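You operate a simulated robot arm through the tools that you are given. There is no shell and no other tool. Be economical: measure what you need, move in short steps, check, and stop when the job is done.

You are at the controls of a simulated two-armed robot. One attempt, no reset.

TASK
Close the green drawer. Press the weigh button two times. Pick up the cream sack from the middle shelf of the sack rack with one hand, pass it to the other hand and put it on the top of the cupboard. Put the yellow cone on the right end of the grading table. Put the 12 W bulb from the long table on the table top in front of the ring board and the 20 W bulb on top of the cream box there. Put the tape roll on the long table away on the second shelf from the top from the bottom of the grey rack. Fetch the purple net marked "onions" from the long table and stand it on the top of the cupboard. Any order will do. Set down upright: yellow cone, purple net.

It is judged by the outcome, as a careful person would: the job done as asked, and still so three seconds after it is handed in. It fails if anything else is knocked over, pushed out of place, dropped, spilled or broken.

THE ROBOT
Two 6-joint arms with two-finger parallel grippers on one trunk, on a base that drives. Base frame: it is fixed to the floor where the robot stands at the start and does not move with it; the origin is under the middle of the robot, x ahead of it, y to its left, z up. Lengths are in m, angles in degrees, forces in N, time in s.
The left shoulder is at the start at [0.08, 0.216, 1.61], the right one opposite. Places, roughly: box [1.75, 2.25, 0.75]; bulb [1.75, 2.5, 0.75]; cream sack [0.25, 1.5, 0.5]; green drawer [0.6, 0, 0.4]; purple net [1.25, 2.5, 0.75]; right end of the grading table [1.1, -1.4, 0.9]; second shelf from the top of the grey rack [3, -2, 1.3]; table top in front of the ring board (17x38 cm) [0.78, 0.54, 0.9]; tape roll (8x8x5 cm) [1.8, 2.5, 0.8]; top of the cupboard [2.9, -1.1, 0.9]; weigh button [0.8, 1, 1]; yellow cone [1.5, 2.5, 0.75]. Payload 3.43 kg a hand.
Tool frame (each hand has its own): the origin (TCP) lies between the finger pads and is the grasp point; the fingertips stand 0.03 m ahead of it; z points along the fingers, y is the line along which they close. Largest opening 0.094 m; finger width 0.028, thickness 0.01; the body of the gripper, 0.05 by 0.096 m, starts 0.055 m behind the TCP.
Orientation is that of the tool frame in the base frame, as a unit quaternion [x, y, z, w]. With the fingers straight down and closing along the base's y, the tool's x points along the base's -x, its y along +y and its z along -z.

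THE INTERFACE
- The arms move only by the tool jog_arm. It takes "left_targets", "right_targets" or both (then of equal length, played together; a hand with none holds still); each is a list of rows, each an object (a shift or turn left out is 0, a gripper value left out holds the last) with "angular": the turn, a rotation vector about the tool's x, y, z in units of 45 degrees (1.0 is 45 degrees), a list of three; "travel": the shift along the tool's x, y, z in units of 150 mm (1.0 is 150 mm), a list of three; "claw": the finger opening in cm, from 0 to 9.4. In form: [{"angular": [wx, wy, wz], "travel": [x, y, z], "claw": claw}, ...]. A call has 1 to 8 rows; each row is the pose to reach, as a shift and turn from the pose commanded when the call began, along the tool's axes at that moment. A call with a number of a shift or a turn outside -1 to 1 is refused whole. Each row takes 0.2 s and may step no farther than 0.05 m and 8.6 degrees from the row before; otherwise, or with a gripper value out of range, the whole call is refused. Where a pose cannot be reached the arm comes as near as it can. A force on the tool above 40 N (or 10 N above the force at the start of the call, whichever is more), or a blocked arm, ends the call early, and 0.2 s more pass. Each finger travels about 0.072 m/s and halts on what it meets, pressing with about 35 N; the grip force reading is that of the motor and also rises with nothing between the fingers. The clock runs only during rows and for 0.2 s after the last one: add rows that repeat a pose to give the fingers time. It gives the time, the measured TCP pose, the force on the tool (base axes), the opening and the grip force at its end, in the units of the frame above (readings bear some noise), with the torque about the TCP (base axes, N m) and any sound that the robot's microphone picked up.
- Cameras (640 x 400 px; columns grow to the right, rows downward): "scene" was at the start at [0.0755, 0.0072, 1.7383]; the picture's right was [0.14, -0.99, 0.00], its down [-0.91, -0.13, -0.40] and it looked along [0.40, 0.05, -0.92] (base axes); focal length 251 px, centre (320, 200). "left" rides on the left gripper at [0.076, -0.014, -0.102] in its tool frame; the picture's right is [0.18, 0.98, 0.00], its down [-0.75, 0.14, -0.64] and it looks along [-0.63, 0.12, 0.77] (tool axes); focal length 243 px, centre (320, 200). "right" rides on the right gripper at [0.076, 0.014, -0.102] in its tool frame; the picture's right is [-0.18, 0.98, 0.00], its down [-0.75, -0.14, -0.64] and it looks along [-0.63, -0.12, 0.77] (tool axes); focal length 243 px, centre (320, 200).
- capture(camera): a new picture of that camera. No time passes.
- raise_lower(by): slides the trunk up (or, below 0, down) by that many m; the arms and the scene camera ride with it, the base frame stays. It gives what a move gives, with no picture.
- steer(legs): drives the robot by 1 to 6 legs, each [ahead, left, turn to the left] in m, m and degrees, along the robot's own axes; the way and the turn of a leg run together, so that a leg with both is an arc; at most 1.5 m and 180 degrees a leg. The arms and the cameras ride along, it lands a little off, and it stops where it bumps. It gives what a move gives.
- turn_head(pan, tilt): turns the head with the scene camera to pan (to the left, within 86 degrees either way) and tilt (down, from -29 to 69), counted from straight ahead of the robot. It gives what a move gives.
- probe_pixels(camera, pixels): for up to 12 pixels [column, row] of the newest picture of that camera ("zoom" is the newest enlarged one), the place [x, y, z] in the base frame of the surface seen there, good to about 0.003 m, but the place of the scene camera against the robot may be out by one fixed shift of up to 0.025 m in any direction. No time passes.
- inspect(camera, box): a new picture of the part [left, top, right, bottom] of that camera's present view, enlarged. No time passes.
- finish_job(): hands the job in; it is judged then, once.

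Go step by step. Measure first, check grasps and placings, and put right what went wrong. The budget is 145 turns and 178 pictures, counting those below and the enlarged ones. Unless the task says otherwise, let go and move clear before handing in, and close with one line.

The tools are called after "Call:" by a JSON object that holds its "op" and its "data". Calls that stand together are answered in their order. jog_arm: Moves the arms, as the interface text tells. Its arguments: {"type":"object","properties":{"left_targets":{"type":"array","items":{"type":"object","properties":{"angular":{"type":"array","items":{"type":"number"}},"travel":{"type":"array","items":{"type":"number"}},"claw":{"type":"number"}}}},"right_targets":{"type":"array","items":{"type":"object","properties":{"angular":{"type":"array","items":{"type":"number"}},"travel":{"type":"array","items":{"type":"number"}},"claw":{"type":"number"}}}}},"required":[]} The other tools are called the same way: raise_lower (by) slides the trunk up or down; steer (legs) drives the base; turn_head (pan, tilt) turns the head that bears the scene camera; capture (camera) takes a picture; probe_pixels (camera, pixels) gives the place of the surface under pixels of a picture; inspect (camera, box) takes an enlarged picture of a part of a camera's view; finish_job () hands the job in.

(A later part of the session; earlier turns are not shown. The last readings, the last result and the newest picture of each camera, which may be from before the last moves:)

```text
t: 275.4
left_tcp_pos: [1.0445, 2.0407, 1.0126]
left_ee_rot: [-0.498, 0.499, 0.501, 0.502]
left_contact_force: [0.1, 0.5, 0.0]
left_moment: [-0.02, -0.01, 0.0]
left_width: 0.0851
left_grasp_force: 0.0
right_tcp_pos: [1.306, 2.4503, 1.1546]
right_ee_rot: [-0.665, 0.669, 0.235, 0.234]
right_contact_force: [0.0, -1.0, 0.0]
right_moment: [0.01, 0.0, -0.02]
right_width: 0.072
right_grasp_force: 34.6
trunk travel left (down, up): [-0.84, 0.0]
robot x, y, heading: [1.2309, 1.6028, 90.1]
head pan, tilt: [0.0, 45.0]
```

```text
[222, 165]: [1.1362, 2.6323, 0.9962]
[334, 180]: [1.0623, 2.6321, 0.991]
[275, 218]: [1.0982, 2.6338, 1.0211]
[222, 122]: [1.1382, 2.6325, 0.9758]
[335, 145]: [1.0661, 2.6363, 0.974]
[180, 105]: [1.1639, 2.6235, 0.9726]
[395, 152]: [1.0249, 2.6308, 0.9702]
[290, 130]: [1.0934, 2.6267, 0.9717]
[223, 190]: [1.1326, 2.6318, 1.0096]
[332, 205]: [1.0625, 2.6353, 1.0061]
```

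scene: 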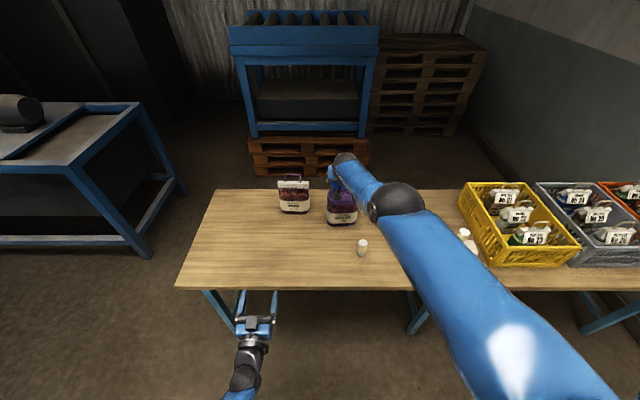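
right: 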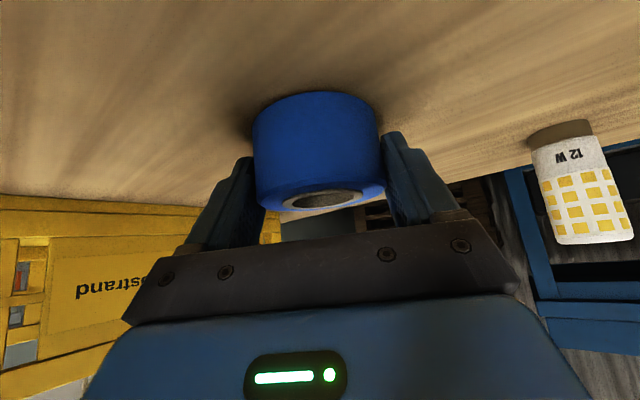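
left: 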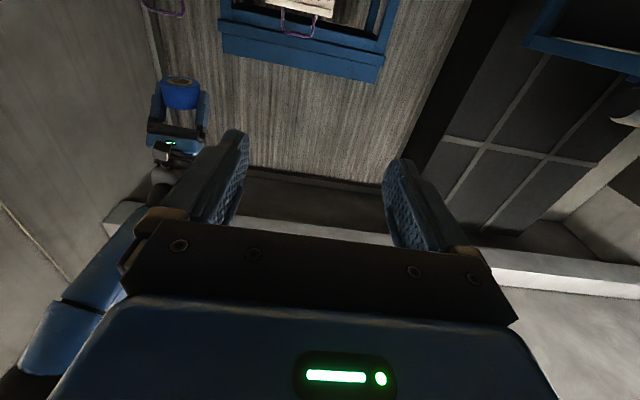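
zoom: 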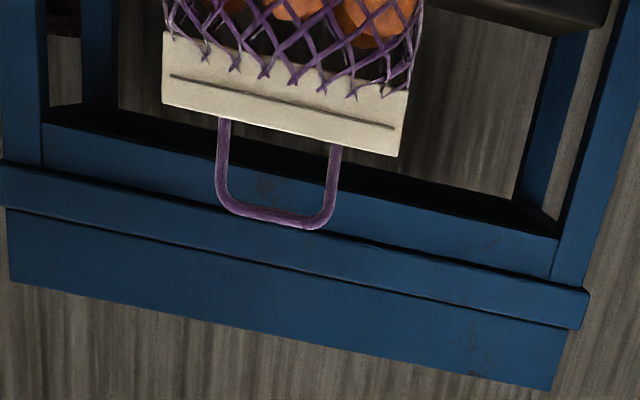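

Handle legs at x 1.064/1.136, y 2.632, flap z 0.973, crossbar 1.021; so TCP goal is (1.10,2.632,0.997). I lower the trunk 5 cm, drive up and align.

Call:
{"op": "raise_lower", "data": {"by": -0.05}}

Call:
{"op": "steer", "data": {"legs": [[0, -0.055, 0], [0.29, 0, 0]]}}

Call:
{"op": "jog_arm", "data": {"left_targets": [{"travel": [-0.1, 0, 0.2], "claw": 9.4}, {"travel": [-0.23, 0, 0.45], "claw": 9.4}, {"travel": [-0.23, 0, 0.7]}, {"travel": [-0.23, 0, 0.95]}]}}

Call:
{"op": "capture", "data": {"camera": "left"}}

Call:
{"op": "capture", "data": {"camera": "scene"}}

```text
t: 276.3
left_tcp_pos: [1.0443, 2.0394, 0.9623]
left_ee_rot: [-0.499, 0.497, 0.503, 0.501]
left_contact_force: [0.3, -0.3, 0.0]
left_moment: [-0.01, -0.02, 0.0]
left_width: 0.0849
left_grasp_force: 0.1
right_tcp_pos: [1.3051, 2.4489, 1.1056]
right_ee_rot: [-0.666, 0.669, 0.235, 0.234]
right_contact_force: [-0.1, -0.4, -1.4]
right_moment: [0.0, -0.03, 0.0]
right_width: 0.0722
right_grasp_force: 34.9
trunk travel left (down, up): [-0.79, 0.05]
robot x, y, heading: [1.2298, 1.5991, 90.1]
head pan, tilt: [0.0, 45.0]
```

```text
t: 278.8
left_tcp_pos: [1.0982, 2.3275, 0.9641]
left_ee_rot: [-0.499, 0.496, 0.504, 0.501]
left_contact_force: [0.4, -0.8, 0.2]
left_moment: [0.01, -0.02, -0.01]
left_width: 0.0849
left_grasp_force: 0.1
right_tcp_pos: [1.3583, 2.7375, 1.1081]
right_ee_rot: [-0.665, 0.668, 0.236, 0.234]
right_contact_force: [-0.4, 0.2, -0.3]
right_moment: [0.0, 0.04, 0.01]
right_width: 0.072
right_grasp_force: 34.5
trunk travel left (down, up): [-0.79, 0.05]
robot x, y, heading: [1.2826, 1.8909, 90.1]
head pan, tilt: [0.0, 45.0]
```

```text
t: 279.8
left_tcp_pos: [1.0981, 2.4748, 0.9943]
left_ee_rot: [-0.499, 0.498, 0.501, 0.501]
left_contact_force: [-0.3, 0.3, -0.1]
left_moment: [0.02, 0.0, -0.01]
left_width: 0.0942
left_grasp_force: 0.0
right_tcp_pos: [1.3574, 2.7417, 1.1021]
right_ee_rot: [-0.666, 0.668, 0.235, 0.233]
right_contact_force: [0.4, 0.5, -1.5]
right_moment: [-0.04, 0.0, -0.04]
right_width: 0.0722
right_grasp_force: 34.9
trunk travel left (down, up): [-0.79, 0.05]
robot x, y, heading: [1.2869, 1.8911, 90.1]
head pan, tilt: [0.0, 45.0]
```

```text
82 pictures are left
```

left: 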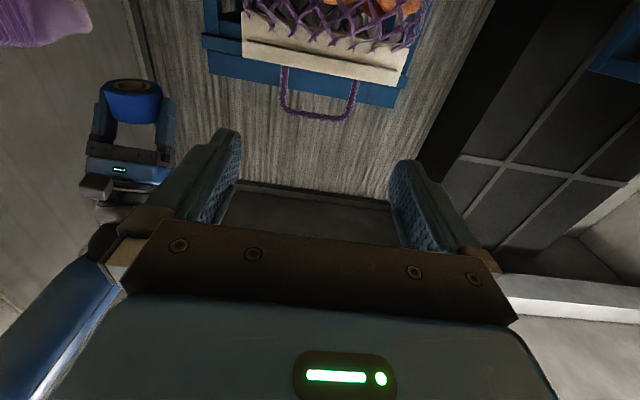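

```text
81 pictures are left
```

scene: 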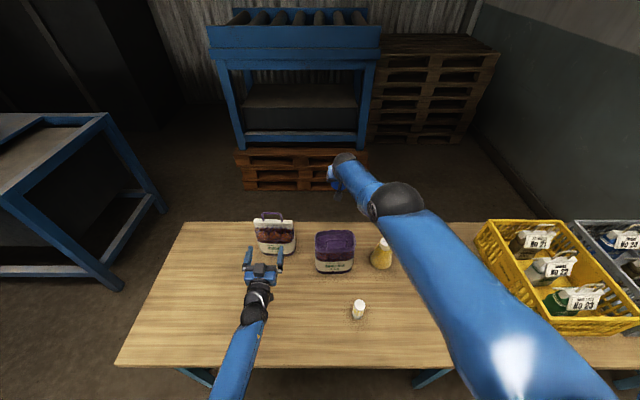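

The loop is centred between the fingers. I go in 15 cm and close.

Call:
{"op": "jog_arm", "data": {"left_targets": [{"travel": [-0.02, 0, 0.25]}, {"travel": [-0.02, 0, 0.5]}, {"travel": [-0.02, 0, 0.75]}, {"travel": [-0.02, 0, 1.0]}, {"travel": [-0.02, 0, 1.0], "claw": 8}, {"travel": [-0.02, 0, 1.0], "claw": 6.5}, {"travel": [-0.02, 0, 1.0], "claw": 6}, {"travel": [-0.02, 0, 1.0], "claw": 6}]}}

Call:
{"op": "capture", "data": {"camera": "left"}}

```text
t: 281.6
left_tcp_pos: [1.1002, 2.6222, 1.001]
left_ee_rot: [-0.501, 0.496, 0.503, 0.499]
left_contact_force: [5.4, 2.4, 1.5]
left_moment: [0.36, -0.43, -0.11]
left_width: 0.0793
left_grasp_force: 35.1
right_tcp_pos: [1.3609, 2.7408, 1.1058]
right_ee_rot: [-0.666, 0.668, 0.235, 0.234]
right_contact_force: [0.0, 0.0, -0.2]
right_moment: [0.01, 0.01, -0.01]
right_width: 0.072
right_grasp_force: 35.0
trunk travel left (down, up): [-0.79, 0.05]
robot x, y, heading: [1.2823, 1.89, 90.0]
head pan, tilt: [0.0, 45.0]
```

```text
80 pictures are left
```

left: 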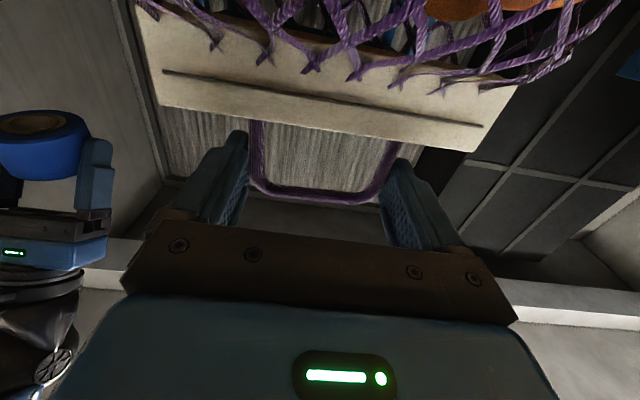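

The net's loop is held (7.9 cm, 35 N). I lift it with trunk and arm, and back away.

Call:
{"op": "raise_lower", "data": {"by": 0.05}}

Call:
{"op": "jog_arm", "data": {"left_targets": [{"travel": [-0.2, 0, 0]}, {"travel": [-0.4, 0, 0]}, {"travel": [-0.6, 0, -0.1]}, {"travel": [-0.8, 0, -0.3]}, {"travel": [-1, 0, -0.5]}, {"travel": [-1, 0, -0.75]}]}}

Call:
{"op": "steer", "data": {"legs": [[-0.3, 0, 0]]}}

Call:
{"op": "capture", "data": {"camera": "scene"}}

```text
t: 282.5
left_tcp_pos: [1.0979, 2.6231, 1.0509]
left_ee_rot: [-0.503, 0.496, 0.504, 0.497]
left_contact_force: [-0.8, -0.4, -10.1]
left_moment: [-0.15, 0.01, -0.01]
left_width: 0.0795
left_grasp_force: 34.6
right_tcp_pos: [1.358, 2.7417, 1.1543]
right_ee_rot: [-0.666, 0.669, 0.235, 0.234]
right_contact_force: [-0.4, 0.2, -0.6]
right_moment: [-0.02, -0.02, 0.02]
right_width: 0.0721
right_grasp_force: 34.3
trunk travel left (down, up): [-0.84, 0.0]
robot x, y, heading: [1.2862, 1.8915, 89.9]
head pan, tilt: [0.0, 45.0]
```

```text
t: 283.9
left_tcp_pos: [1.0996, 2.5099, 1.2021]
left_ee_rot: [-0.502, 0.497, 0.503, 0.498]
left_contact_force: [-0.3, -0.5, -9.7]
left_moment: [-0.13, -0.02, 0.0]
left_width: 0.0792
left_grasp_force: 35.5
left hand out of reach, approached as far as the arm can: row 3
right_tcp_pos: [1.3596, 2.7388, 1.1549]
right_ee_rot: [-0.666, 0.668, 0.235, 0.234]
right_contact_force: [0.1, 0.4, -0.5]
right_moment: [0.01, 0.0, -0.02]
right_width: 0.0721
right_grasp_force: 34.9
trunk travel left (down, up): [-0.84, 0.0]
robot x, y, heading: [1.2854, 1.8934, 90.3]
head pan, tilt: [0.0, 45.0]
```

```text
t: 286.0
left_tcp_pos: [1.1002, 2.2168, 1.1984]
left_ee_rot: [0.503, -0.497, -0.501, -0.499]
left_contact_force: [-0.6, 1.3, -10.7]
left_moment: [-0.12, -0.03, 0.02]
left_width: 0.0791
left_grasp_force: 34.8
right_tcp_pos: [1.3621, 2.4446, 1.1517]
right_ee_rot: [-0.665, 0.671, 0.232, 0.233]
right_contact_force: [-0.2, -0.3, -1.3]
right_moment: [-0.01, 0.0, 0.02]
right_width: 0.0717
right_grasp_force: 35.0
trunk travel left (down, up): [-0.84, 0.0]
robot x, y, heading: [1.282, 1.5928, 90.0]
head pan, tilt: [0.0, 45.0]
```

```text
79 pictures are left
```

scene: 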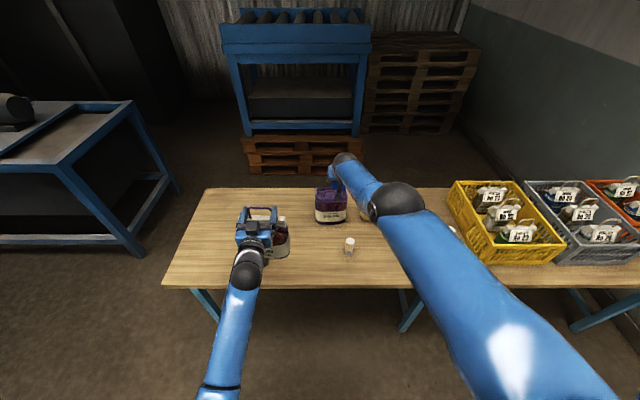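

The net hangs at 10 N. I turn right toward the wall side, then pull the right hand (tape) in closer before driving along the aisle.

Call:
{"op": "steer", "data": {"legs": [[0, 0, -90]]}}

Call:
{"op": "jog_arm", "data": {"right_targets": [{"travel": [0.25, 0, -0.06]}, {"travel": [0.5, 0, -0.12]}, {"travel": [0.75, 0, -0.19]}, {"travel": [0.9, 0, -0.22]}]}}

Call:
{"op": "jog_arm", "data": {"right_targets": [{"travel": [0.25, 0, -0.1]}, {"travel": [0.5, 0, -0.2]}, {"travel": [0.7, 0, -0.4]}, {"travel": [0.75, 0, -0.6]}]}}

```text
t: 290.1
left_tcp_pos: [1.8988, 1.7921, 1.2002]
left_ee_rot: [-0.012, 0.706, 0.011, 0.708]
left_contact_force: [1.5, 0.8, -9.7]
left_moment: [-0.03, 0.17, -0.01]
left_width: 0.0795
left_grasp_force: 35.2
right_tcp_pos: [2.1337, 1.5376, 1.1544]
right_ee_rot: [-0.008, 0.944, 0.004, 0.331]
right_contact_force: [-0.6, -0.9, 0.3]
right_moment: [0.0, -0.01, 0.01]
right_width: 0.0719
right_grasp_force: 35.1
trunk travel left (down, up): [-0.84, 0.0]
robot x, y, heading: [1.2818, 1.5914, 1.3]
head pan, tilt: [0.0, 45.0]
```

```text
t: 291.1
left_tcp_pos: [1.8986, 1.7927, 1.2005]
left_ee_rot: [-0.012, 0.706, 0.011, 0.708]
left_contact_force: [-0.3, 0.7, -9.9]
left_moment: [-0.02, 0.16, 0.02]
left_width: 0.0794
left_grasp_force: 35.2
right_tcp_pos: [2.0918, 1.5584, 1.0637]
right_ee_rot: [-0.008, 0.944, 0.004, 0.331]
right_contact_force: [-0.2, 0.4, -0.6]
right_moment: [-0.04, -0.01, 0.02]
right_width: 0.0723
right_grasp_force: 34.9
right hand out of reach, approached as far as the arm can: row 1, 2, 3, 4
trunk travel left (down, up): [-0.84, 0.0]
robot x, y, heading: [1.2814, 1.5956, 1.3]
head pan, tilt: [0.0, 45.0]
```

```text
t: 292.1
left_tcp_pos: [1.8977, 1.7924, 1.2004]
left_ee_rot: [-0.012, 0.707, 0.012, 0.707]
left_contact_force: [-0.1, -0.9, -10.0]
left_moment: [0.04, 0.15, 0.01]
left_width: 0.0793
left_grasp_force: 34.9
right_tcp_pos: [2.0492, 1.5859, 1.0021]
right_ee_rot: [-0.008, 0.943, 0.004, 0.331]
right_contact_force: [0.5, 0.7, 0.0]
right_moment: [-0.01, 0.01, 0.0]
right_width: 0.0722
right_grasp_force: 34.8
right hand out of reach, approached as far as the arm can: row 1, 2, 3, 4
trunk travel left (down, up): [-0.84, 0.0]
robot x, y, heading: [1.2836, 1.594, 1.1]
head pan, tilt: [0.0, 45.0]
```

The right hand is now at 0.77 m ahead, z 1.0. I drive along the aisle facing −y and then turn to the cupboard at (1.9,−0.85).

Call:
{"op": "steer", "data": {"legs": [[0.8, 0, 0], [0, 0, -91.2], [1.45, 0, 0], [0.95, -0.16, 0], [0, 0, 90]]}}

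Call:
{"op": "turn_head", "data": {"pan": 0, "tilt": 35}}

Call:
{"op": "capture", "data": {"camera": "scene"}}

```text
t: 315.5
left_tcp_pos: [2.6174, -0.6048, 1.2003]
left_ee_rot: [0.001, 0.707, -0.001, 0.708]
left_contact_force: [-0.6, -0.8, -9.5]
left_moment: [-0.01, 0.14, 0.0]
left_width: 0.0796
left_grasp_force: 35.0
right_tcp_pos: [2.76, -0.8162, 1.0009]
right_ee_rot: [0.009, 0.943, -0.002, 0.332]
right_contact_force: [0.0, -0.3, 0.0]
right_moment: [-0.02, 0.02, -0.05]
right_width: 0.0723
right_grasp_force: 35.5
trunk travel left (down, up): [-0.84, 0.0]
robot x, y, heading: [1.9961, -0.7811, -0.7]
head pan, tilt: [0.0, 45.0]
```

```text
t: 316.2
left_tcp_pos: [2.6166, -0.6026, 1.2002]
left_ee_rot: [-0.001, 0.706, -0.002, 0.708]
left_contact_force: [0.4, -0.6, -9.8]
left_moment: [0.04, 0.18, 0.03]
left_width: 0.0796
left_grasp_force: 35.1
right_tcp_pos: [2.7593, -0.8157, 1.0006]
right_ee_rot: [0.01, 0.943, -0.002, 0.332]
right_contact_force: [-0.1, -0.2, -0.7]
right_moment: [0.0, 0.02, -0.04]
right_width: 0.0726
right_grasp_force: 35.0
trunk travel left (down, up): [-0.84, 0.0]
robot x, y, heading: [1.9927, -0.7807, -0.9]
head pan, tilt: [0.0, 35.0]
```

```text
78 pictures are left
```

scene: 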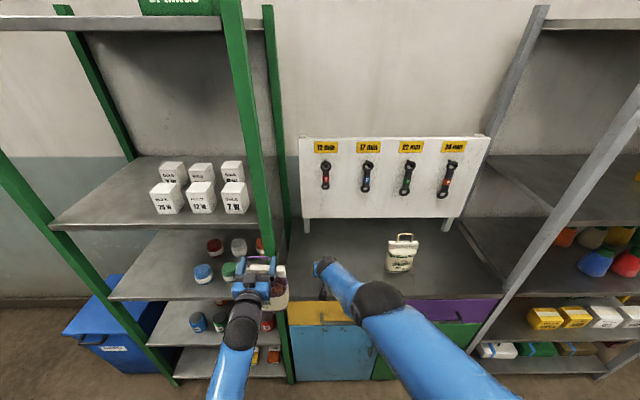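

I landed at y −0.78 with the right hand over the cupboard. To keep clear of the sack I place the tape first: back off a little and go right to the grey rack, raising the right hand.

Call:
{"op": "steer", "data": {"legs": [[-0.15, 0, 0.8], [0, -0.92, 0]]}}

Call:
{"op": "jog_arm", "data": {"right_targets": [{"travel": [-0.25, 0, -0.1]}, {"travel": [-0.5, 0, -0.2]}, {"travel": [-0.74, 0, -0.32]}]}}

Call:
{"op": "jog_arm", "data": {"right_targets": [{"travel": [-0.25, 0, -0.1]}, {"travel": [-0.5, 0, -0.2]}, {"travel": [-0.74, 0, -0.32]}]}}

Call:
{"op": "jog_arm", "data": {"right_targets": [{"travel": [-0.25, 0, -0.1]}, {"travel": [-0.5, 0, -0.2]}, {"travel": [-0.8, 0, -0.3]}]}}

Call:
{"op": "turn_head", "data": {"pan": -5, "tilt": 20}}

Call:
{"op": "capture", "data": {"camera": "scene"}}

```text
t: 318.1
left_tcp_pos: [2.4708, -0.6198, 1.2222]
left_ee_rot: [-0.001, 0.692, 0.015, 0.722]
left_contact_force: [-0.2, -3.2, -9.8]
left_moment: [-0.39, 0.48, 0.02]
left_width: 0.0797
left_grasp_force: 35.1
right_tcp_pos: [2.8794, -0.6348, 1.2219]
right_ee_rot: [-0.062, 0.832, 0.175, 0.523]
right_contact_force: [15.2, -12.2, -34.2]
right_moment: [-1.04, -0.31, -0.38]
right_width: 0.0722
right_grasp_force: 34.7
trunk travel left (down, up): [-0.84, 0.0]
robot x, y, heading: [1.889, -0.8128, 3.6]
head pan, tilt: [0.0, 35.0]
stopped in leg 2: the robot was blocked; the commanded pose is now the measured one
```

```text
t: 318.5
left_tcp_pos: [2.4306, -0.618, 1.2673]
left_ee_rot: [0.037, 0.652, -0.025, 0.757]
left_contact_force: [-0.9, 1.3, -16.2]
left_moment: [0.1, 0.66, 0.03]
left_width: 0.0793
left_grasp_force: 34.6
right_tcp_pos: [2.8737, -0.6399, 1.2278]
right_ee_rot: [-0.05, 0.836, 0.148, 0.526]
right_contact_force: [-30.6, -61.0, -83.7]
right_moment: [-1.76, -2.32, 2.6]
right_width: 0.0716
right_grasp_force: 35.2
right hand out of reach, approached as far as the arm can: row 1
trunk travel left (down, up): [-0.84, 0.0]
robot x, y, heading: [1.8868, -0.7841, -0.7]
head pan, tilt: [0.0, 35.0]
stopped in row 1 (right hand): the force on the tool passed its limit at 82 N (the readings are from after the stop); the commanded pose is now the measured one
```

```text
t: 318.8
left_tcp_pos: [2.4248, -0.6018, 1.293]
left_ee_rot: [0.082, 0.634, -0.07, 0.766]
left_contact_force: [3.0, -6.2, -13.4]
left_moment: [-0.46, 0.35, -0.05]
left_width: 0.0797
left_grasp_force: 35.6
right_tcp_pos: [2.9031, -0.6461, 1.3656]
right_ee_rot: [-0.006, 0.789, 0.163, 0.592]
right_contact_force: [3.7, 1.6, 22.9]
right_moment: [-0.41, 1.66, -0.01]
right_width: 0.0719
right_grasp_force: 35.5
right hand out of reach, approached as far as the arm can: row 1
trunk travel left (down, up): [-0.84, 0.0]
robot x, y, heading: [1.8955, -0.7085, -9.6]
head pan, tilt: [0.0, 35.0]
stopped in row 1 (left hand): the arm was blocked; the commanded pose is now the measured one
```

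```text
t: 319.1
left_tcp_pos: [2.4082, -0.5522, 1.2887]
left_ee_rot: [0.105, 0.637, -0.139, 0.751]
left_contact_force: [-1.7, 0.0, -11.5]
left_moment: [0.17, 0.64, 0.03]
left_width: 0.0794
left_grasp_force: 35.1
right_tcp_pos: [2.8924, -0.6486, 1.519]
right_ee_rot: [0.042, 0.738, 0.139, 0.659]
right_contact_force: [12.1, 1.7, 6.3]
right_moment: [0.26, 0.3, -0.55]
right_width: 0.07
right_grasp_force: 34.9
right hand out of reach, approached as far as the arm can: row 1
trunk travel left (down, up): [-0.84, 0.0]
robot x, y, heading: [1.9268, -0.6048, -19.7]
head pan, tilt: [0.0, 35.0]
stopped in row 1 (left hand): the arm was blocked; the commanded pose is now the measured one
```

```text
t: 319.9
left_tcp_pos: [2.4303, -0.4688, 1.3218]
left_ee_rot: [0.165, 0.576, -0.207, 0.773]
left_contact_force: [2.5, 6.2, -11.4]
left_moment: [0.75, 0.29, -0.04]
left_width: 0.0792
left_grasp_force: 35.0
right_tcp_pos: [2.8623, -0.6906, 1.4792]
right_ee_rot: [0.088, 0.746, 0.017, 0.659]
right_contact_force: [46.6, -101.5, 34.0]
right_moment: [-5.72, 0.89, 9.76]
right_width: 0.0698
right_grasp_force: 35.2
trunk travel left (down, up): [-0.84, 0.0]
robot x, y, heading: [2.0085, -0.5034, -28.6]
head pan, tilt: [-5.0, 20.0]
```

```text
77 pictures are left
```

scene: 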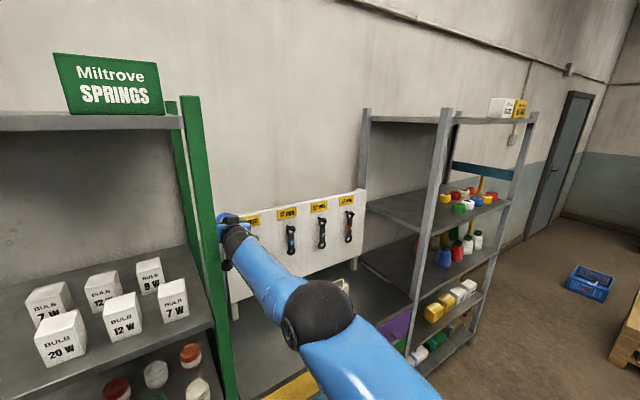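

Something went wrong: the right arm got caught near the green rack post and the base swung round. Before moving I look at the situation with the cameras.

Call:
{"op": "capture", "data": {"camera": "right"}}

Call:
{"op": "capture", "data": {"camera": "left"}}

Call:
{"op": "turn_head", "data": {"pan": 10, "tilt": 40}}

Call:
{"op": "capture", "data": {"camera": "scene"}}

```text
76 pictures are left
```

right: 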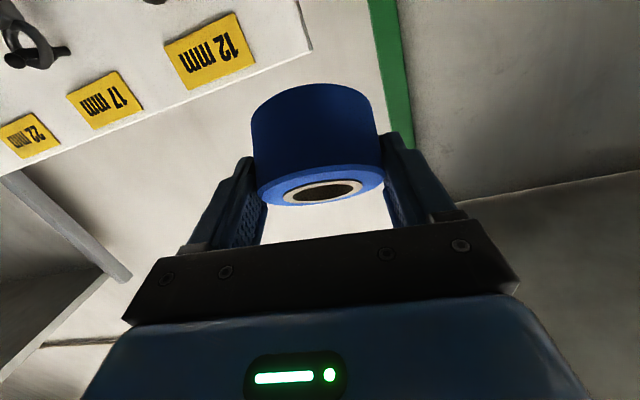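

```text
75 pictures are left
```

left: 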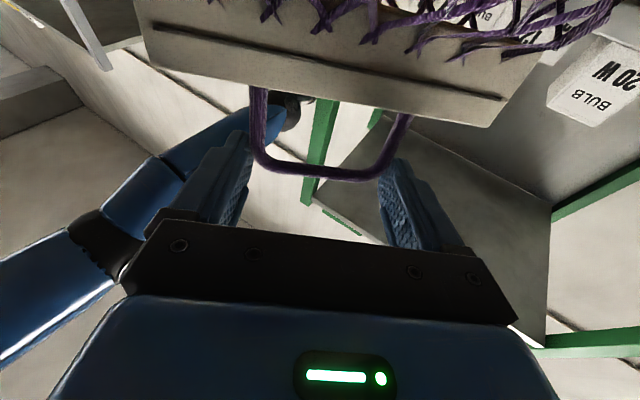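

```text
t: 320.7
left_tcp_pos: [2.3646, -0.646, 1.288]
left_ee_rot: [0.027, 0.645, -0.037, 0.763]
left_contact_force: [2.6, -3.0, -12.0]
left_moment: [-0.34, 0.0, 0.03]
left_width: 0.0795
left_grasp_force: 35.1
right_tcp_pos: [2.8677, -0.6401, 1.4844]
right_ee_rot: [-0.05, 0.751, 0.199, 0.628]
right_contact_force: [-16.1, -83.5, -42.0]
right_moment: [-5.29, -4.07, 9.91]
right_width: 0.07
right_grasp_force: 35.1
trunk travel left (down, up): [-0.84, 0.0]
robot x, y, heading: [1.9132, -0.8097, -4.6]
head pan, tilt: [10.0, 40.0]
```

```text
74 pictures are left
```

scene: 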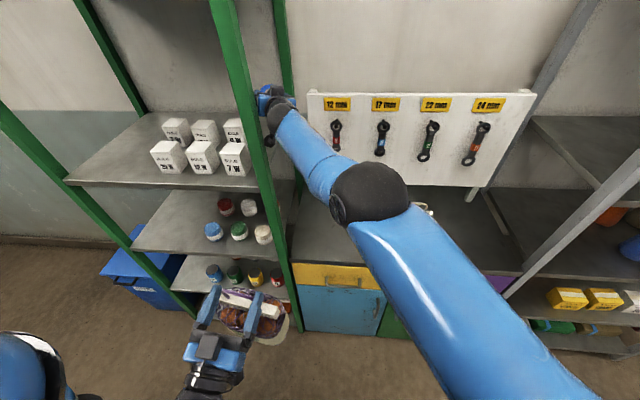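

The right wrist is pressed against the green front post (force −y 83 N), tape and net still held. I look to the right side and down to see what blocked the base.

Call:
{"op": "turn_head", "data": {"pan": -80, "tilt": 55}}

Call:
{"op": "capture", "data": {"camera": "scene"}}

```text
t: 322.4
left_tcp_pos: [2.4244, -0.4718, 1.3232]
left_ee_rot: [0.174, 0.573, -0.22, 0.77]
left_contact_force: [2.5, 5.9, -6.5]
left_moment: [0.78, 0.34, -0.01]
left_width: 0.0794
left_grasp_force: 35.0
right_tcp_pos: [2.8499, -0.6947, 1.4845]
right_ee_rot: [0.099, 0.746, 0.014, 0.659]
right_contact_force: [12.5, -77.9, 33.4]
right_moment: [-3.73, 3.49, 8.66]
right_width: 0.0696
right_grasp_force: 34.8
trunk travel left (down, up): [-0.84, 0.0]
robot x, y, heading: [2.0075, -0.4966, -30.4]
head pan, tilt: [-80.0, 55.0]
```

```text
73 pictures are left
```

scene: 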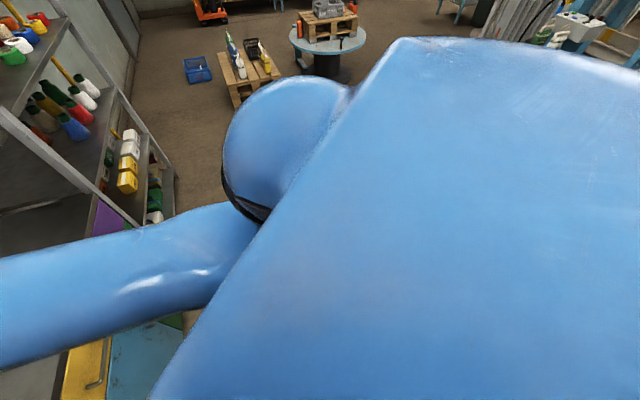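

The base is swaying against the stuck arm. I move the right hand away from the post (toward −y).

Call:
{"op": "jog_arm", "data": {"right_targets": [{"travel": [0, -0.2, 0]}, {"travel": [0, -0.4, 0]}, {"travel": [0, -0.6, 0]}, {"travel": [0, -0.8, 0]}]}}

```text
t: 322.8
left_tcp_pos: [2.3777, -0.544, 1.3149]
left_ee_rot: [0.101, 0.602, -0.101, 0.785]
left_contact_force: [-0.9, 0.6, -10.5]
left_moment: [0.1, 0.42, 0.01]
left_width: 0.079
left_grasp_force: 34.8
right_tcp_pos: [2.8626, -0.6622, 1.4588]
right_ee_rot: [0.013, 0.756, 0.132, 0.641]
right_contact_force: [60.4, -62.4, 14.3]
right_moment: [-1.2, 2.69, 5.84]
right_width: 0.0691
right_grasp_force: 35.3
right hand out of reach, approached as far as the arm can: row 1, 2
trunk travel left (down, up): [-0.84, 0.0]
robot x, y, heading: [1.9444, -0.6395, -13.7]
head pan, tilt: [-80.0, 55.0]
stopped in row 2 (right hand): the force on the tool passed its limit at 112 N (the readings are from after the stop); the commanded pose is now the measured one
```

Still stuck. I zoom in on the right wrist to see what it is caught on.

Call:
{"op": "turn_head", "data": {"pan": 15, "tilt": 20}}

Call:
{"op": "capture", "data": {"camera": "scene"}}

Call:
{"op": "capture", "data": {"camera": "right"}}

```text
t: 324.5
left_tcp_pos: [2.3783, -0.5627, 1.3135]
left_ee_rot: [0.091, 0.602, -0.095, 0.787]
left_contact_force: [0.8, 0.7, -10.5]
left_moment: [0.06, 0.43, 0.02]
left_width: 0.0792
left_grasp_force: 35.2
right_tcp_pos: [2.8637, -0.656, 1.4614]
right_ee_rot: [-0.009, 0.757, 0.139, 0.638]
right_contact_force: [53.4, -17.2, -22.4]
right_moment: [-4.27, -2.14, 1.71]
right_width: 0.0692
right_grasp_force: 35.3
trunk travel left (down, up): [-0.84, 0.0]
robot x, y, heading: [1.9582, -0.6813, -12.4]
head pan, tilt: [15.0, 20.0]
```

```text
72 pictures are left
```

scene: 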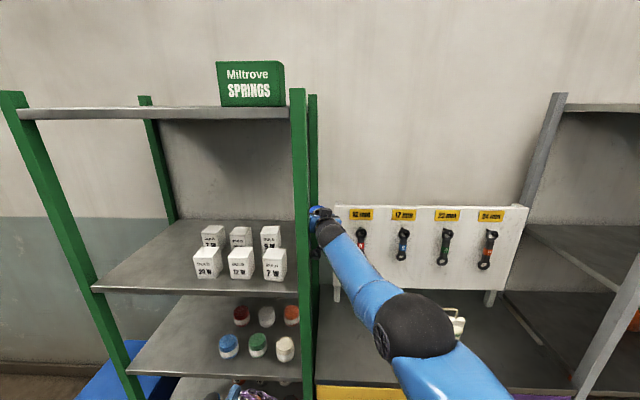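

```text
71 pictures are left
```

right: 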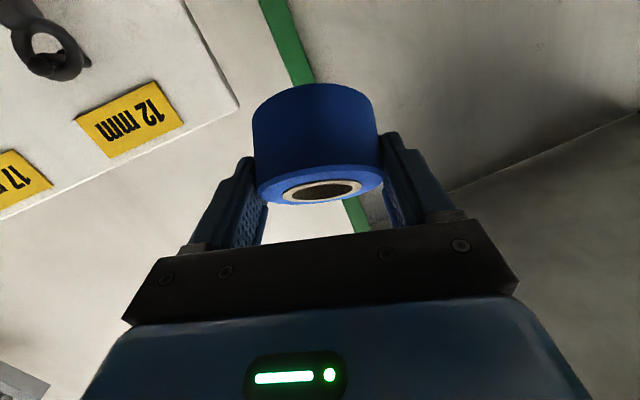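

The rack's goods are intact. The hand sits hooked behind the front green post (contact pushes +x, −y), so I drive a little forward first, then right.

Call:
{"op": "steer", "data": {"legs": [[0.06, 0, 0], [0.02, -0.08, 0]]}}

```text
t: 325.2
left_tcp_pos: [2.3792, -0.551, 1.3139]
left_ee_rot: [0.094, 0.603, -0.101, 0.786]
left_contact_force: [-0.3, -0.1, -11.0]
left_moment: [0.05, 0.45, 0.03]
left_width: 0.079
left_grasp_force: 35.4
right_tcp_pos: [2.8634, -0.661, 1.4672]
right_ee_rot: [-0.001, 0.754, 0.128, 0.644]
right_contact_force: [57.5, -7.1, 0.0]
right_moment: [0.31, 0.07, -1.0]
right_width: 0.0689
right_grasp_force: 35.4
trunk travel left (down, up): [-0.84, 0.0]
robot x, y, heading: [1.9596, -0.6655, -13.5]
head pan, tilt: [15.0, 20.0]
stopped in leg 1: the robot was blocked; the commanded pose is now the measured one
```

The arm is at full stretch (0.92 m), so it is taut and hooked. I try turning the base a little left, which brings the right shoulder forward.

Call:
{"op": "steer", "data": {"legs": [[0, 0, 6]]}}

Call:
{"op": "jog_arm", "data": {"right_targets": [{"travel": [0, 0, 0.05]}, {"travel": [0, 0, 0.1]}, {"travel": [0, -0.1, 0.1]}]}}

Call:
{"op": "capture", "data": {"camera": "scene"}}

```text
t: 325.9
left_tcp_pos: [2.3739, -0.5451, 1.3129]
left_ee_rot: [0.087, 0.605, -0.096, 0.785]
left_contact_force: [0.2, 0.8, -10.3]
left_moment: [0.03, 0.41, 0.0]
left_width: 0.0793
left_grasp_force: 34.8
right_tcp_pos: [2.8627, -0.6613, 1.4682]
right_ee_rot: [-0.004, 0.755, 0.12, 0.644]
right_contact_force: [42.9, 4.3, -7.1]
right_moment: [-0.22, -0.72, -1.78]
right_width: 0.0691
right_grasp_force: 35.2
trunk travel left (down, up): [-0.84, 0.0]
robot x, y, heading: [1.9611, -0.6745, -12.6]
head pan, tilt: [15.0, 20.0]
stopped in leg 1: the force on the tool passed its limit at 96 N (the readings are from after the stop); the commanded pose is now the measured one
```

```text
t: 326.7
left_tcp_pos: [2.3723, -0.538, 1.3119]
left_ee_rot: [0.086, 0.602, -0.098, 0.787]
left_contact_force: [0.1, 0.4, -10.6]
left_moment: [0.12, 0.45, -0.02]
left_width: 0.0795
left_grasp_force: 34.5
right_tcp_pos: [2.8637, -0.6615, 1.466]
right_ee_rot: [-0.006, 0.753, 0.122, 0.646]
right_contact_force: [46.0, 19.7, 1.7]
right_moment: [0.19, 0.31, -3.57]
right_width: 0.069
right_grasp_force: 34.8
right hand out of reach, approached as far as the arm can: row 1, 2, 3
trunk travel left (down, up): [-0.84, 0.0]
robot x, y, heading: [1.966, -0.6708, -12.5]
head pan, tilt: [15.0, 20.0]
```

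```text
70 pictures are left
```

scene: 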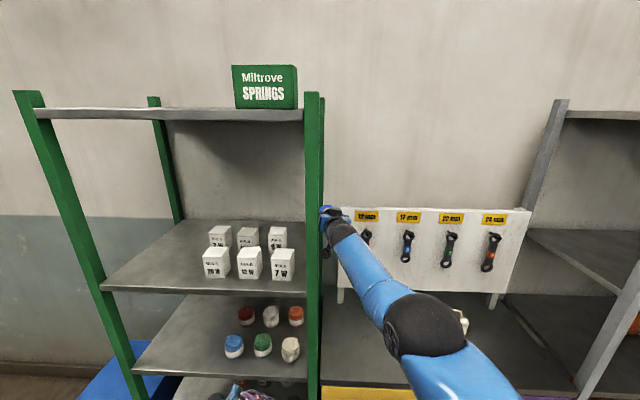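

Forces are easing (46 N, +x). I try a small forward drive again.

Call:
{"op": "steer", "data": {"legs": [[0.03, 0, 0]]}}

Call:
{"op": "steer", "data": {"legs": [[0.04, 0, 0]]}}

```text
t: 327.6
left_tcp_pos: [2.3892, -0.5491, 1.318]
left_ee_rot: [0.088, 0.598, -0.096, 0.791]
left_contact_force: [-0.4, 0.4, -9.8]
left_moment: [0.15, 0.46, -0.01]
left_width: 0.0795
left_grasp_force: 34.9
right_tcp_pos: [2.8781, -0.6734, 1.4741]
right_ee_rot: [-0.006, 0.751, 0.123, 0.648]
right_contact_force: [0.3, 0.4, -0.7]
right_moment: [0.0, 0.04, -0.05]
right_width: 0.0689
right_grasp_force: 35.1
trunk travel left (down, up): [-0.84, 0.0]
robot x, y, heading: [1.9903, -0.6808, -12.5]
head pan, tilt: [15.0, 20.0]
```

```text
t: 328.4
left_tcp_pos: [2.4172, -0.5589, 1.3216]
left_ee_rot: [0.089, 0.595, -0.096, 0.793]
left_contact_force: [-2.6, 0.9, -9.6]
left_moment: [0.11, 0.6, 0.0]
left_width: 0.0793
left_grasp_force: 35.3
right_tcp_pos: [2.9046, -0.6825, 1.4829]
right_ee_rot: [-0.005, 0.748, 0.123, 0.652]
right_contact_force: [-2.0, -0.2, 0.3]
right_moment: [-0.01, 0.09, -0.04]
right_width: 0.0687
right_grasp_force: 35.0
trunk travel left (down, up): [-0.84, 0.0]
robot x, y, heading: [2.0261, -0.6829, -12.6]
head pan, tilt: [15.0, 20.0]
```

Free: forces are near zero. I slide right 15 cm away from the post, then check.

Call:
{"op": "steer", "data": {"legs": [[0, -0.12, 0]]}}

Call:
{"op": "steer", "data": {"legs": [[0, -0.1, 0]]}}

Call:
{"op": "capture", "data": {"camera": "scene"}}

Call:
{"op": "capture", "data": {"camera": "right"}}

```text
t: 329.7
left_tcp_pos: [2.4066, -0.6716, 1.3143]
left_ee_rot: [0.086, 0.6, -0.096, 0.79]
left_contact_force: [0.1, 0.9, -10.3]
left_moment: [0.14, 0.39, -0.03]
left_width: 0.0791
left_grasp_force: 35.3
right_tcp_pos: [2.8946, -0.7914, 1.4714]
right_ee_rot: [-0.009, 0.752, 0.122, 0.647]
right_contact_force: [0.8, 0.8, -1.3]
right_moment: [0.0, -0.04, -0.07]
right_width: 0.0688
right_grasp_force: 34.6
trunk travel left (down, up): [-0.84, 0.0]
robot x, y, heading: [2.0005, -0.805, -12.6]
head pan, tilt: [15.0, 20.0]
```

```text
t: 330.8
left_tcp_pos: [2.3805, -0.765, 1.3154]
left_ee_rot: [0.084, 0.601, -0.095, 0.79]
left_contact_force: [0.2, 1.7, -10.7]
left_moment: [0.17, 0.43, -0.03]
left_width: 0.0792
left_grasp_force: 35.4
right_tcp_pos: [2.8704, -0.8814, 1.4729]
right_ee_rot: [-0.011, 0.752, 0.123, 0.648]
right_contact_force: [0.6, 1.9, -0.5]
right_moment: [0.01, 0.02, -0.06]
right_width: 0.069
right_grasp_force: 34.8
trunk travel left (down, up): [-0.84, 0.0]
robot x, y, heading: [1.983, -0.9051, -12.6]
head pan, tilt: [15.0, 20.0]
```

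```text
69 pictures are left
```

scene: 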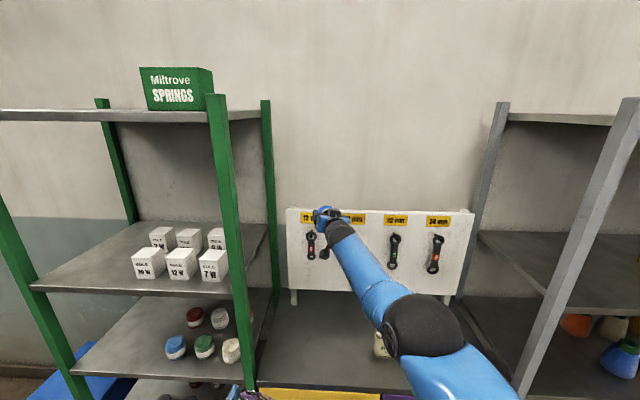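

```text
68 pictures are left
```

right: 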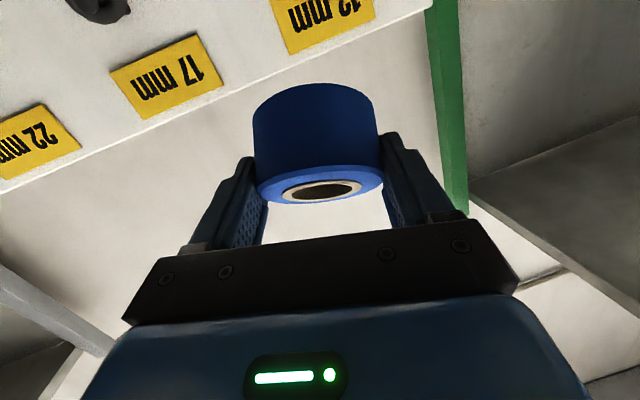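

Everything is free; tape and net are still held, but the hands are tilted. I shift further right (away from the post), straighten the heading, then restore the right hand's former pitch so the tape lies level again.

Call:
{"op": "steer", "data": {"legs": [[0.05, -0.38, 0], [0, 0, 12.6]]}}

Call:
{"op": "turn_head", "data": {"pan": 0, "tilt": 35}}

Call:
{"op": "capture", "data": {"camera": "scene"}}

```text
t: 334.1
left_tcp_pos: [2.3096, -1.0706, 1.3174]
left_ee_rot: [0.02, 0.606, -0.002, 0.795]
left_contact_force: [0.6, 1.2, -10.1]
left_moment: [-0.08, 0.44, 0.0]
left_width: 0.0795
left_grasp_force: 34.6
right_tcp_pos: [2.8132, -1.0758, 1.4739]
right_ee_rot: [-0.094, 0.745, 0.201, 0.629]
right_contact_force: [-1.3, -1.2, -1.6]
right_moment: [-0.01, 0.02, 0.02]
right_width: 0.0688
right_grasp_force: 34.9
trunk travel left (down, up): [-0.84, 0.0]
robot x, y, heading: [1.9494, -1.2838, 0.6]
head pan, tilt: [15.0, 20.0]
```

```text
t: 334.8
left_tcp_pos: [2.3102, -1.0691, 1.3169]
left_ee_rot: [0.018, 0.607, -0.001, 0.795]
left_contact_force: [0.2, -0.6, -9.6]
left_moment: [-0.04, 0.49, 0.0]
left_width: 0.0793
left_grasp_force: 34.7
right_tcp_pos: [2.8128, -1.0739, 1.4749]
right_ee_rot: [-0.093, 0.745, 0.201, 0.629]
right_contact_force: [-0.1, 0.2, -2.0]
right_moment: [0.01, -0.02, 0.02]
right_width: 0.0689
right_grasp_force: 34.8
trunk travel left (down, up): [-0.84, 0.0]
robot x, y, heading: [1.9513, -1.2797, 0.4]
head pan, tilt: [0.0, 35.0]
```

```text
67 pictures are left
```

scene: 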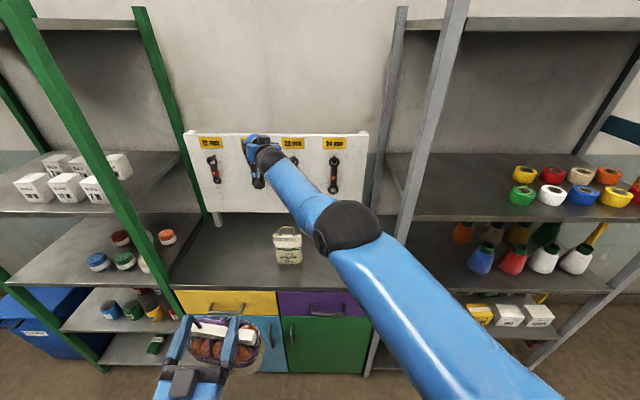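

Sack upright, all rack goods in place. I rotate the right hand back to the 51° down pitch, moving it to the right meanwhile.

Call:
{"op": "jog_arm", "data": {"right_targets": [{"angular": [0.08, 0.13, 0.009], "travel": [0.034, -0.14, -0.047]}, {"angular": [0.16, 0.259, 0.018], "travel": [0.069, -0.28, -0.094]}, {"angular": [0.24, 0.389, 0.027], "travel": [0.103, -0.42, -0.141]}, {"angular": [0.319, 0.518, 0.035], "travel": [0.137, -0.56, -0.189]}, {"angular": [0.399, 0.648, 0.044], "travel": [0.171, -0.7, -0.236]}, {"angular": [0.479, 0.777, 0.053], "travel": [0.206, -0.84, -0.283]}, {"angular": [0.559, 0.907, 0.062], "travel": [0.24, -0.98, -0.33]}]}}

Call:
{"op": "capture", "data": {"camera": "right"}}

```text
t: 336.4
left_tcp_pos: [2.3079, -1.0688, 1.3171]
left_ee_rot: [0.02, 0.606, -0.002, 0.795]
left_contact_force: [-0.7, -1.2, -10.2]
left_moment: [-0.06, 0.41, 0.01]
left_width: 0.0791
left_grasp_force: 35.0
right_tcp_pos: [2.7889, -1.2337, 1.415]
right_ee_rot: [-0.002, 0.944, 0.006, 0.331]
right_contact_force: [0.4, 0.0, -1.6]
right_moment: [-0.03, -0.02, -0.03]
right_width: 0.0689
right_grasp_force: 35.3
right hand out of reach, approached as far as the arm can: row 1, 2, 3, 5, 6, 7
trunk travel left (down, up): [-0.84, 0.0]
robot x, y, heading: [1.9503, -1.2799, 0.8]
head pan, tilt: [0.0, 35.0]
```

```text
66 pictures are left
```

right: 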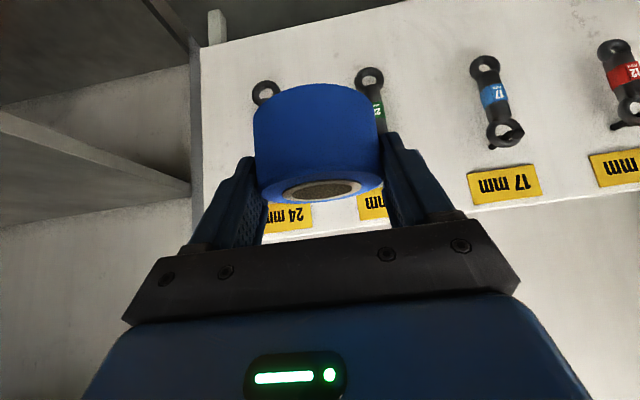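

The tape is level again at (2.79,−1.23,1.415). I route the hand round the grey rack's post: move left, turn right 50°, shift along, and check before turning back in.

Call:
{"op": "steer", "data": {"legs": [[0, 0.2, 0], [0, 0, -50.8], [0.513, -0.431, 0]]}}

Call:
{"op": "turn_head", "data": {"pan": 20, "tilt": 25}}

Call:
{"op": "capture", "data": {"camera": "scene"}}

```text
t: 343.6
left_tcp_pos: [2.3352, -1.8796, 1.3181]
left_ee_rot: [0.273, 0.541, -0.339, 0.72]
left_contact_force: [-0.1, 0.5, -10.9]
left_moment: [0.33, 0.3, 0.02]
left_width: 0.0794
left_grasp_force: 34.7
right_tcp_pos: [2.5153, -2.3528, 1.4168]
right_ee_rot: [0.397, 0.855, -0.136, 0.304]
right_contact_force: [-0.4, 0.5, 0.4]
right_moment: [-0.02, 0.03, -0.04]
right_width: 0.069
right_grasp_force: 35.1
trunk travel left (down, up): [-0.84, 0.0]
robot x, y, heading: [1.9425, -1.7445, -49.6]
head pan, tilt: [0.0, 35.0]
```

```text
t: 344.4
left_tcp_pos: [2.3339, -1.8813, 1.3176]
left_ee_rot: [0.274, 0.541, -0.338, 0.719]
left_contact_force: [0.1, 0.0, -10.7]
left_moment: [0.28, 0.33, -0.02]
left_width: 0.0792
left_grasp_force: 35.0
right_tcp_pos: [2.5164, -2.3556, 1.4168]
right_ee_rot: [0.398, 0.855, -0.136, 0.303]
right_contact_force: [-0.1, 0.2, -0.8]
right_moment: [-0.03, -0.02, 0.02]
right_width: 0.0684
right_grasp_force: 35.2
trunk travel left (down, up): [-0.84, 0.0]
robot x, y, heading: [1.9432, -1.7437, -49.5]
head pan, tilt: [20.0, 25.0]
```

```text
65 pictures are left
```

scene: 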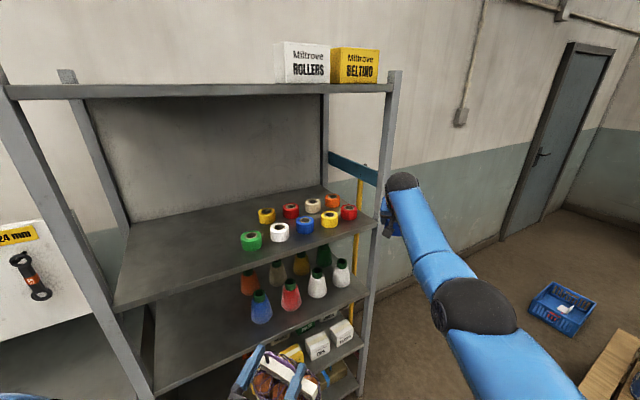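

The shelf's left half is free and the hand is outside the right post. I turn back left in two stages so the hand swings in above the rolls.

Call:
{"op": "steer", "data": {"legs": [[-0.03, 0, 0], [0, 0, 30]]}}

Call:
{"op": "steer", "data": {"legs": [[0, 0, 19.5]]}}

Call:
{"op": "turn_head", "data": {"pan": -5, "tilt": 25}}

Call:
{"op": "capture", "data": {"camera": "scene"}}

Call:
{"op": "capture", "data": {"camera": "right"}}

```text
t: 346.7
left_tcp_pos: [2.3318, -1.6449, 1.3164]
left_ee_rot: [0.124, 0.595, -0.139, 0.782]
left_contact_force: [-0.4, -0.3, -9.5]
left_moment: [0.09, 0.41, -0.01]
left_width: 0.0792
left_grasp_force: 35.1
right_tcp_pos: [2.7275, -1.9628, 1.4151]
right_ee_rot: [0.162, 0.929, -0.051, 0.328]
right_contact_force: [-0.2, 0.0, 0.1]
right_moment: [0.01, 0.02, 0.04]
right_width: 0.0685
right_grasp_force: 34.3
trunk travel left (down, up): [-0.84, 0.0]
robot x, y, heading: [1.922, -1.72, -19.3]
head pan, tilt: [20.0, 25.0]
```

```text
t: 348.1
left_tcp_pos: [2.2843, -1.5146, 1.3163]
left_ee_rot: [0.024, 0.607, -0.007, 0.794]
left_contact_force: [0.2, -0.8, -9.8]
left_moment: [-0.07, 0.42, 0.02]
left_width: 0.0792
left_grasp_force: 35.4
right_tcp_pos: [2.763, -1.6851, 1.4149]
right_ee_rot: [0.006, 0.943, 0.004, 0.332]
right_contact_force: [0.3, 0.6, -0.9]
right_moment: [0.02, 0.03, 0.01]
right_width: 0.0689
right_grasp_force: 35.3
trunk travel left (down, up): [-0.84, 0.0]
robot x, y, heading: [1.9231, -1.7214, -0.2]
head pan, tilt: [20.0, 25.0]
```

```text
t: 349.0
left_tcp_pos: [2.2835, -1.5144, 1.3161]
left_ee_rot: [0.025, 0.607, -0.009, 0.794]
left_contact_force: [0.1, 0.0, -9.5]
left_moment: [-0.04, 0.45, 0.02]
left_width: 0.0795
left_grasp_force: 34.9
right_tcp_pos: [2.7617, -1.6859, 1.4158]
right_ee_rot: [0.006, 0.943, 0.003, 0.332]
right_contact_force: [-1.1, 0.0, -0.6]
right_moment: [-0.01, 0.02, -0.03]
right_width: 0.0686
right_grasp_force: 34.9
trunk travel left (down, up): [-0.84, 0.0]
robot x, y, heading: [1.9229, -1.7221, -0.1]
head pan, tilt: [-5.0, 25.0]
```

```text
64 pictures are left
```

scene: 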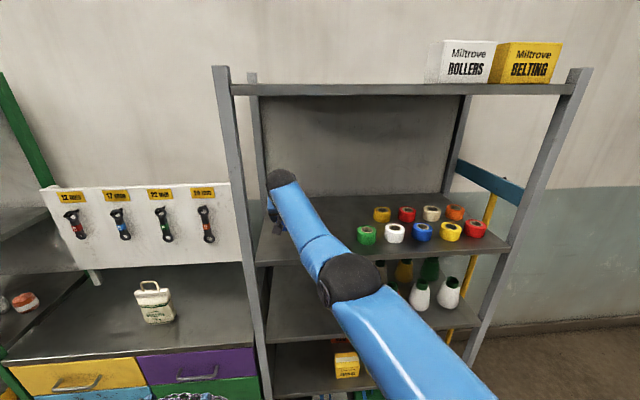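

```text
63 pictures are left
```

right: 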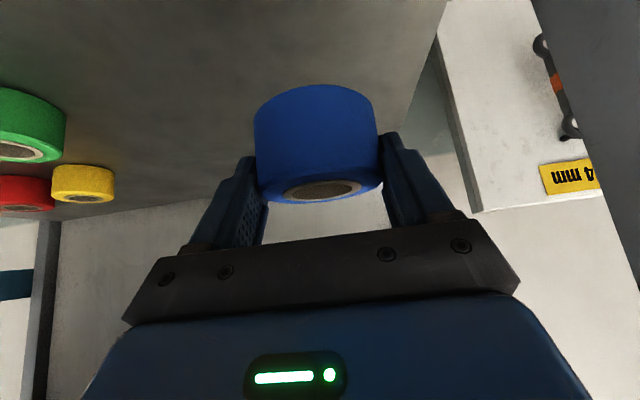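

The hand is over the shelf. I shift 6 cm right and 9 cm forward, then lower with the trunk.

Call:
{"op": "steer", "data": {"legs": [[0.03, -0.055, 0], [0.06, 0, 0]]}}

Call:
{"op": "raise_lower", "data": {"by": -0.08}}

Call:
{"op": "capture", "data": {"camera": "right"}}

Call:
{"op": "probe_pixels", "data": {"camera": "right", "pixels": [[200, 60], [430, 60], [320, 40], [320, 130], [320, 90]]}}

```text
t: 350.6
left_tcp_pos: [2.3603, -1.5724, 1.3197]
left_ee_rot: [0.025, 0.603, -0.008, 0.797]
left_contact_force: [-1.7, -0.5, -9.1]
left_moment: [-0.05, 0.57, 0.06]
left_width: 0.0794
left_grasp_force: 35.2
right_tcp_pos: [2.838, -1.7432, 1.4235]
right_ee_rot: [0.006, 0.941, 0.003, 0.337]
right_contact_force: [-0.9, -1.1, -0.8]
right_moment: [-0.01, -0.01, -0.01]
right_width: 0.0684
right_grasp_force: 35.1
trunk travel left (down, up): [-0.84, 0.0]
robot x, y, heading: [2.0086, -1.7792, -0.3]
head pan, tilt: [-5.0, 25.0]
```

```text
t: 351.8
left_tcp_pos: [2.3757, -1.571, 1.2352]
left_ee_rot: [0.024, 0.608, -0.008, 0.793]
left_contact_force: [1.1, 0.2, -10.0]
left_moment: [-0.05, 0.37, 0.0]
left_width: 0.0792
left_grasp_force: 34.8
right_tcp_pos: [2.8544, -1.7433, 1.3338]
right_ee_rot: [0.005, 0.943, 0.005, 0.332]
right_contact_force: [0.1, 0.6, -0.6]
right_moment: [0.02, 0.01, 0.0]
right_width: 0.0685
right_grasp_force: 35.2
trunk travel left (down, up): [-0.76, 0.08]
robot x, y, heading: [2.0143, -1.7753, -0.4]
head pan, tilt: [-5.0, 25.0]
```

```text
62 pictures are left
```

right: 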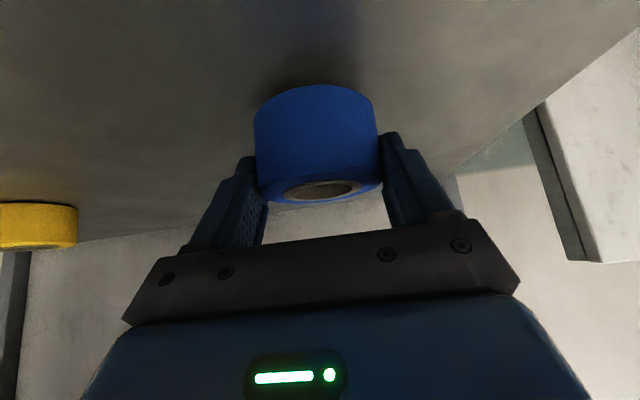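

```text
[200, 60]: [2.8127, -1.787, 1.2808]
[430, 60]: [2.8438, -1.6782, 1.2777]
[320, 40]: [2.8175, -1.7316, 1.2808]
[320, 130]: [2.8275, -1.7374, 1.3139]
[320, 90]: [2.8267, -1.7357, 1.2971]
```

The shelf is at z 1.281; the tape's bottom at about 1.294. I lower the last centimetre or so.

Call:
{"op": "raise_lower", "data": {"by": -0.01}}

Call:
{"op": "raise_lower", "data": {"by": -0.005}}

```text
t: 352.3
left_tcp_pos: [2.3733, -1.5704, 1.2249]
left_ee_rot: [0.023, 0.608, -0.008, 0.793]
left_contact_force: [0.4, 0.5, -10.3]
left_moment: [-0.02, 0.38, -0.01]
left_width: 0.0795
left_grasp_force: 35.1
right_tcp_pos: [2.8521, -1.7412, 1.325]
right_ee_rot: [0.004, 0.943, 0.004, 0.333]
right_contact_force: [0.6, 0.5, 0.1]
right_moment: [0.01, -0.03, 0.03]
right_width: 0.0687
right_grasp_force: 35.4
trunk travel left (down, up): [-0.75, 0.09]
robot x, y, heading: [2.0101, -1.7807, -0.4]
head pan, tilt: [-5.0, 25.0]
```

```text
t: 352.9
left_tcp_pos: [2.372, -1.5705, 1.2222]
left_ee_rot: [0.023, 0.607, -0.008, 0.794]
left_contact_force: [-0.2, 0.5, -10.2]
left_moment: [-0.02, 0.43, -0.01]
left_width: 0.0793
left_grasp_force: 35.3
right_tcp_pos: [2.851, -1.7413, 1.3248]
right_ee_rot: [0.005, 0.942, 0.004, 0.335]
right_contact_force: [0.2, -1.1, 8.4]
right_moment: [-0.33, -0.01, 0.03]
right_width: 0.0688
right_grasp_force: 34.5
trunk travel left (down, up): [-0.745, 0.095]
robot x, y, heading: [2.0119, -1.7745, -0.3]
head pan, tilt: [-5.0, 25.0]
```

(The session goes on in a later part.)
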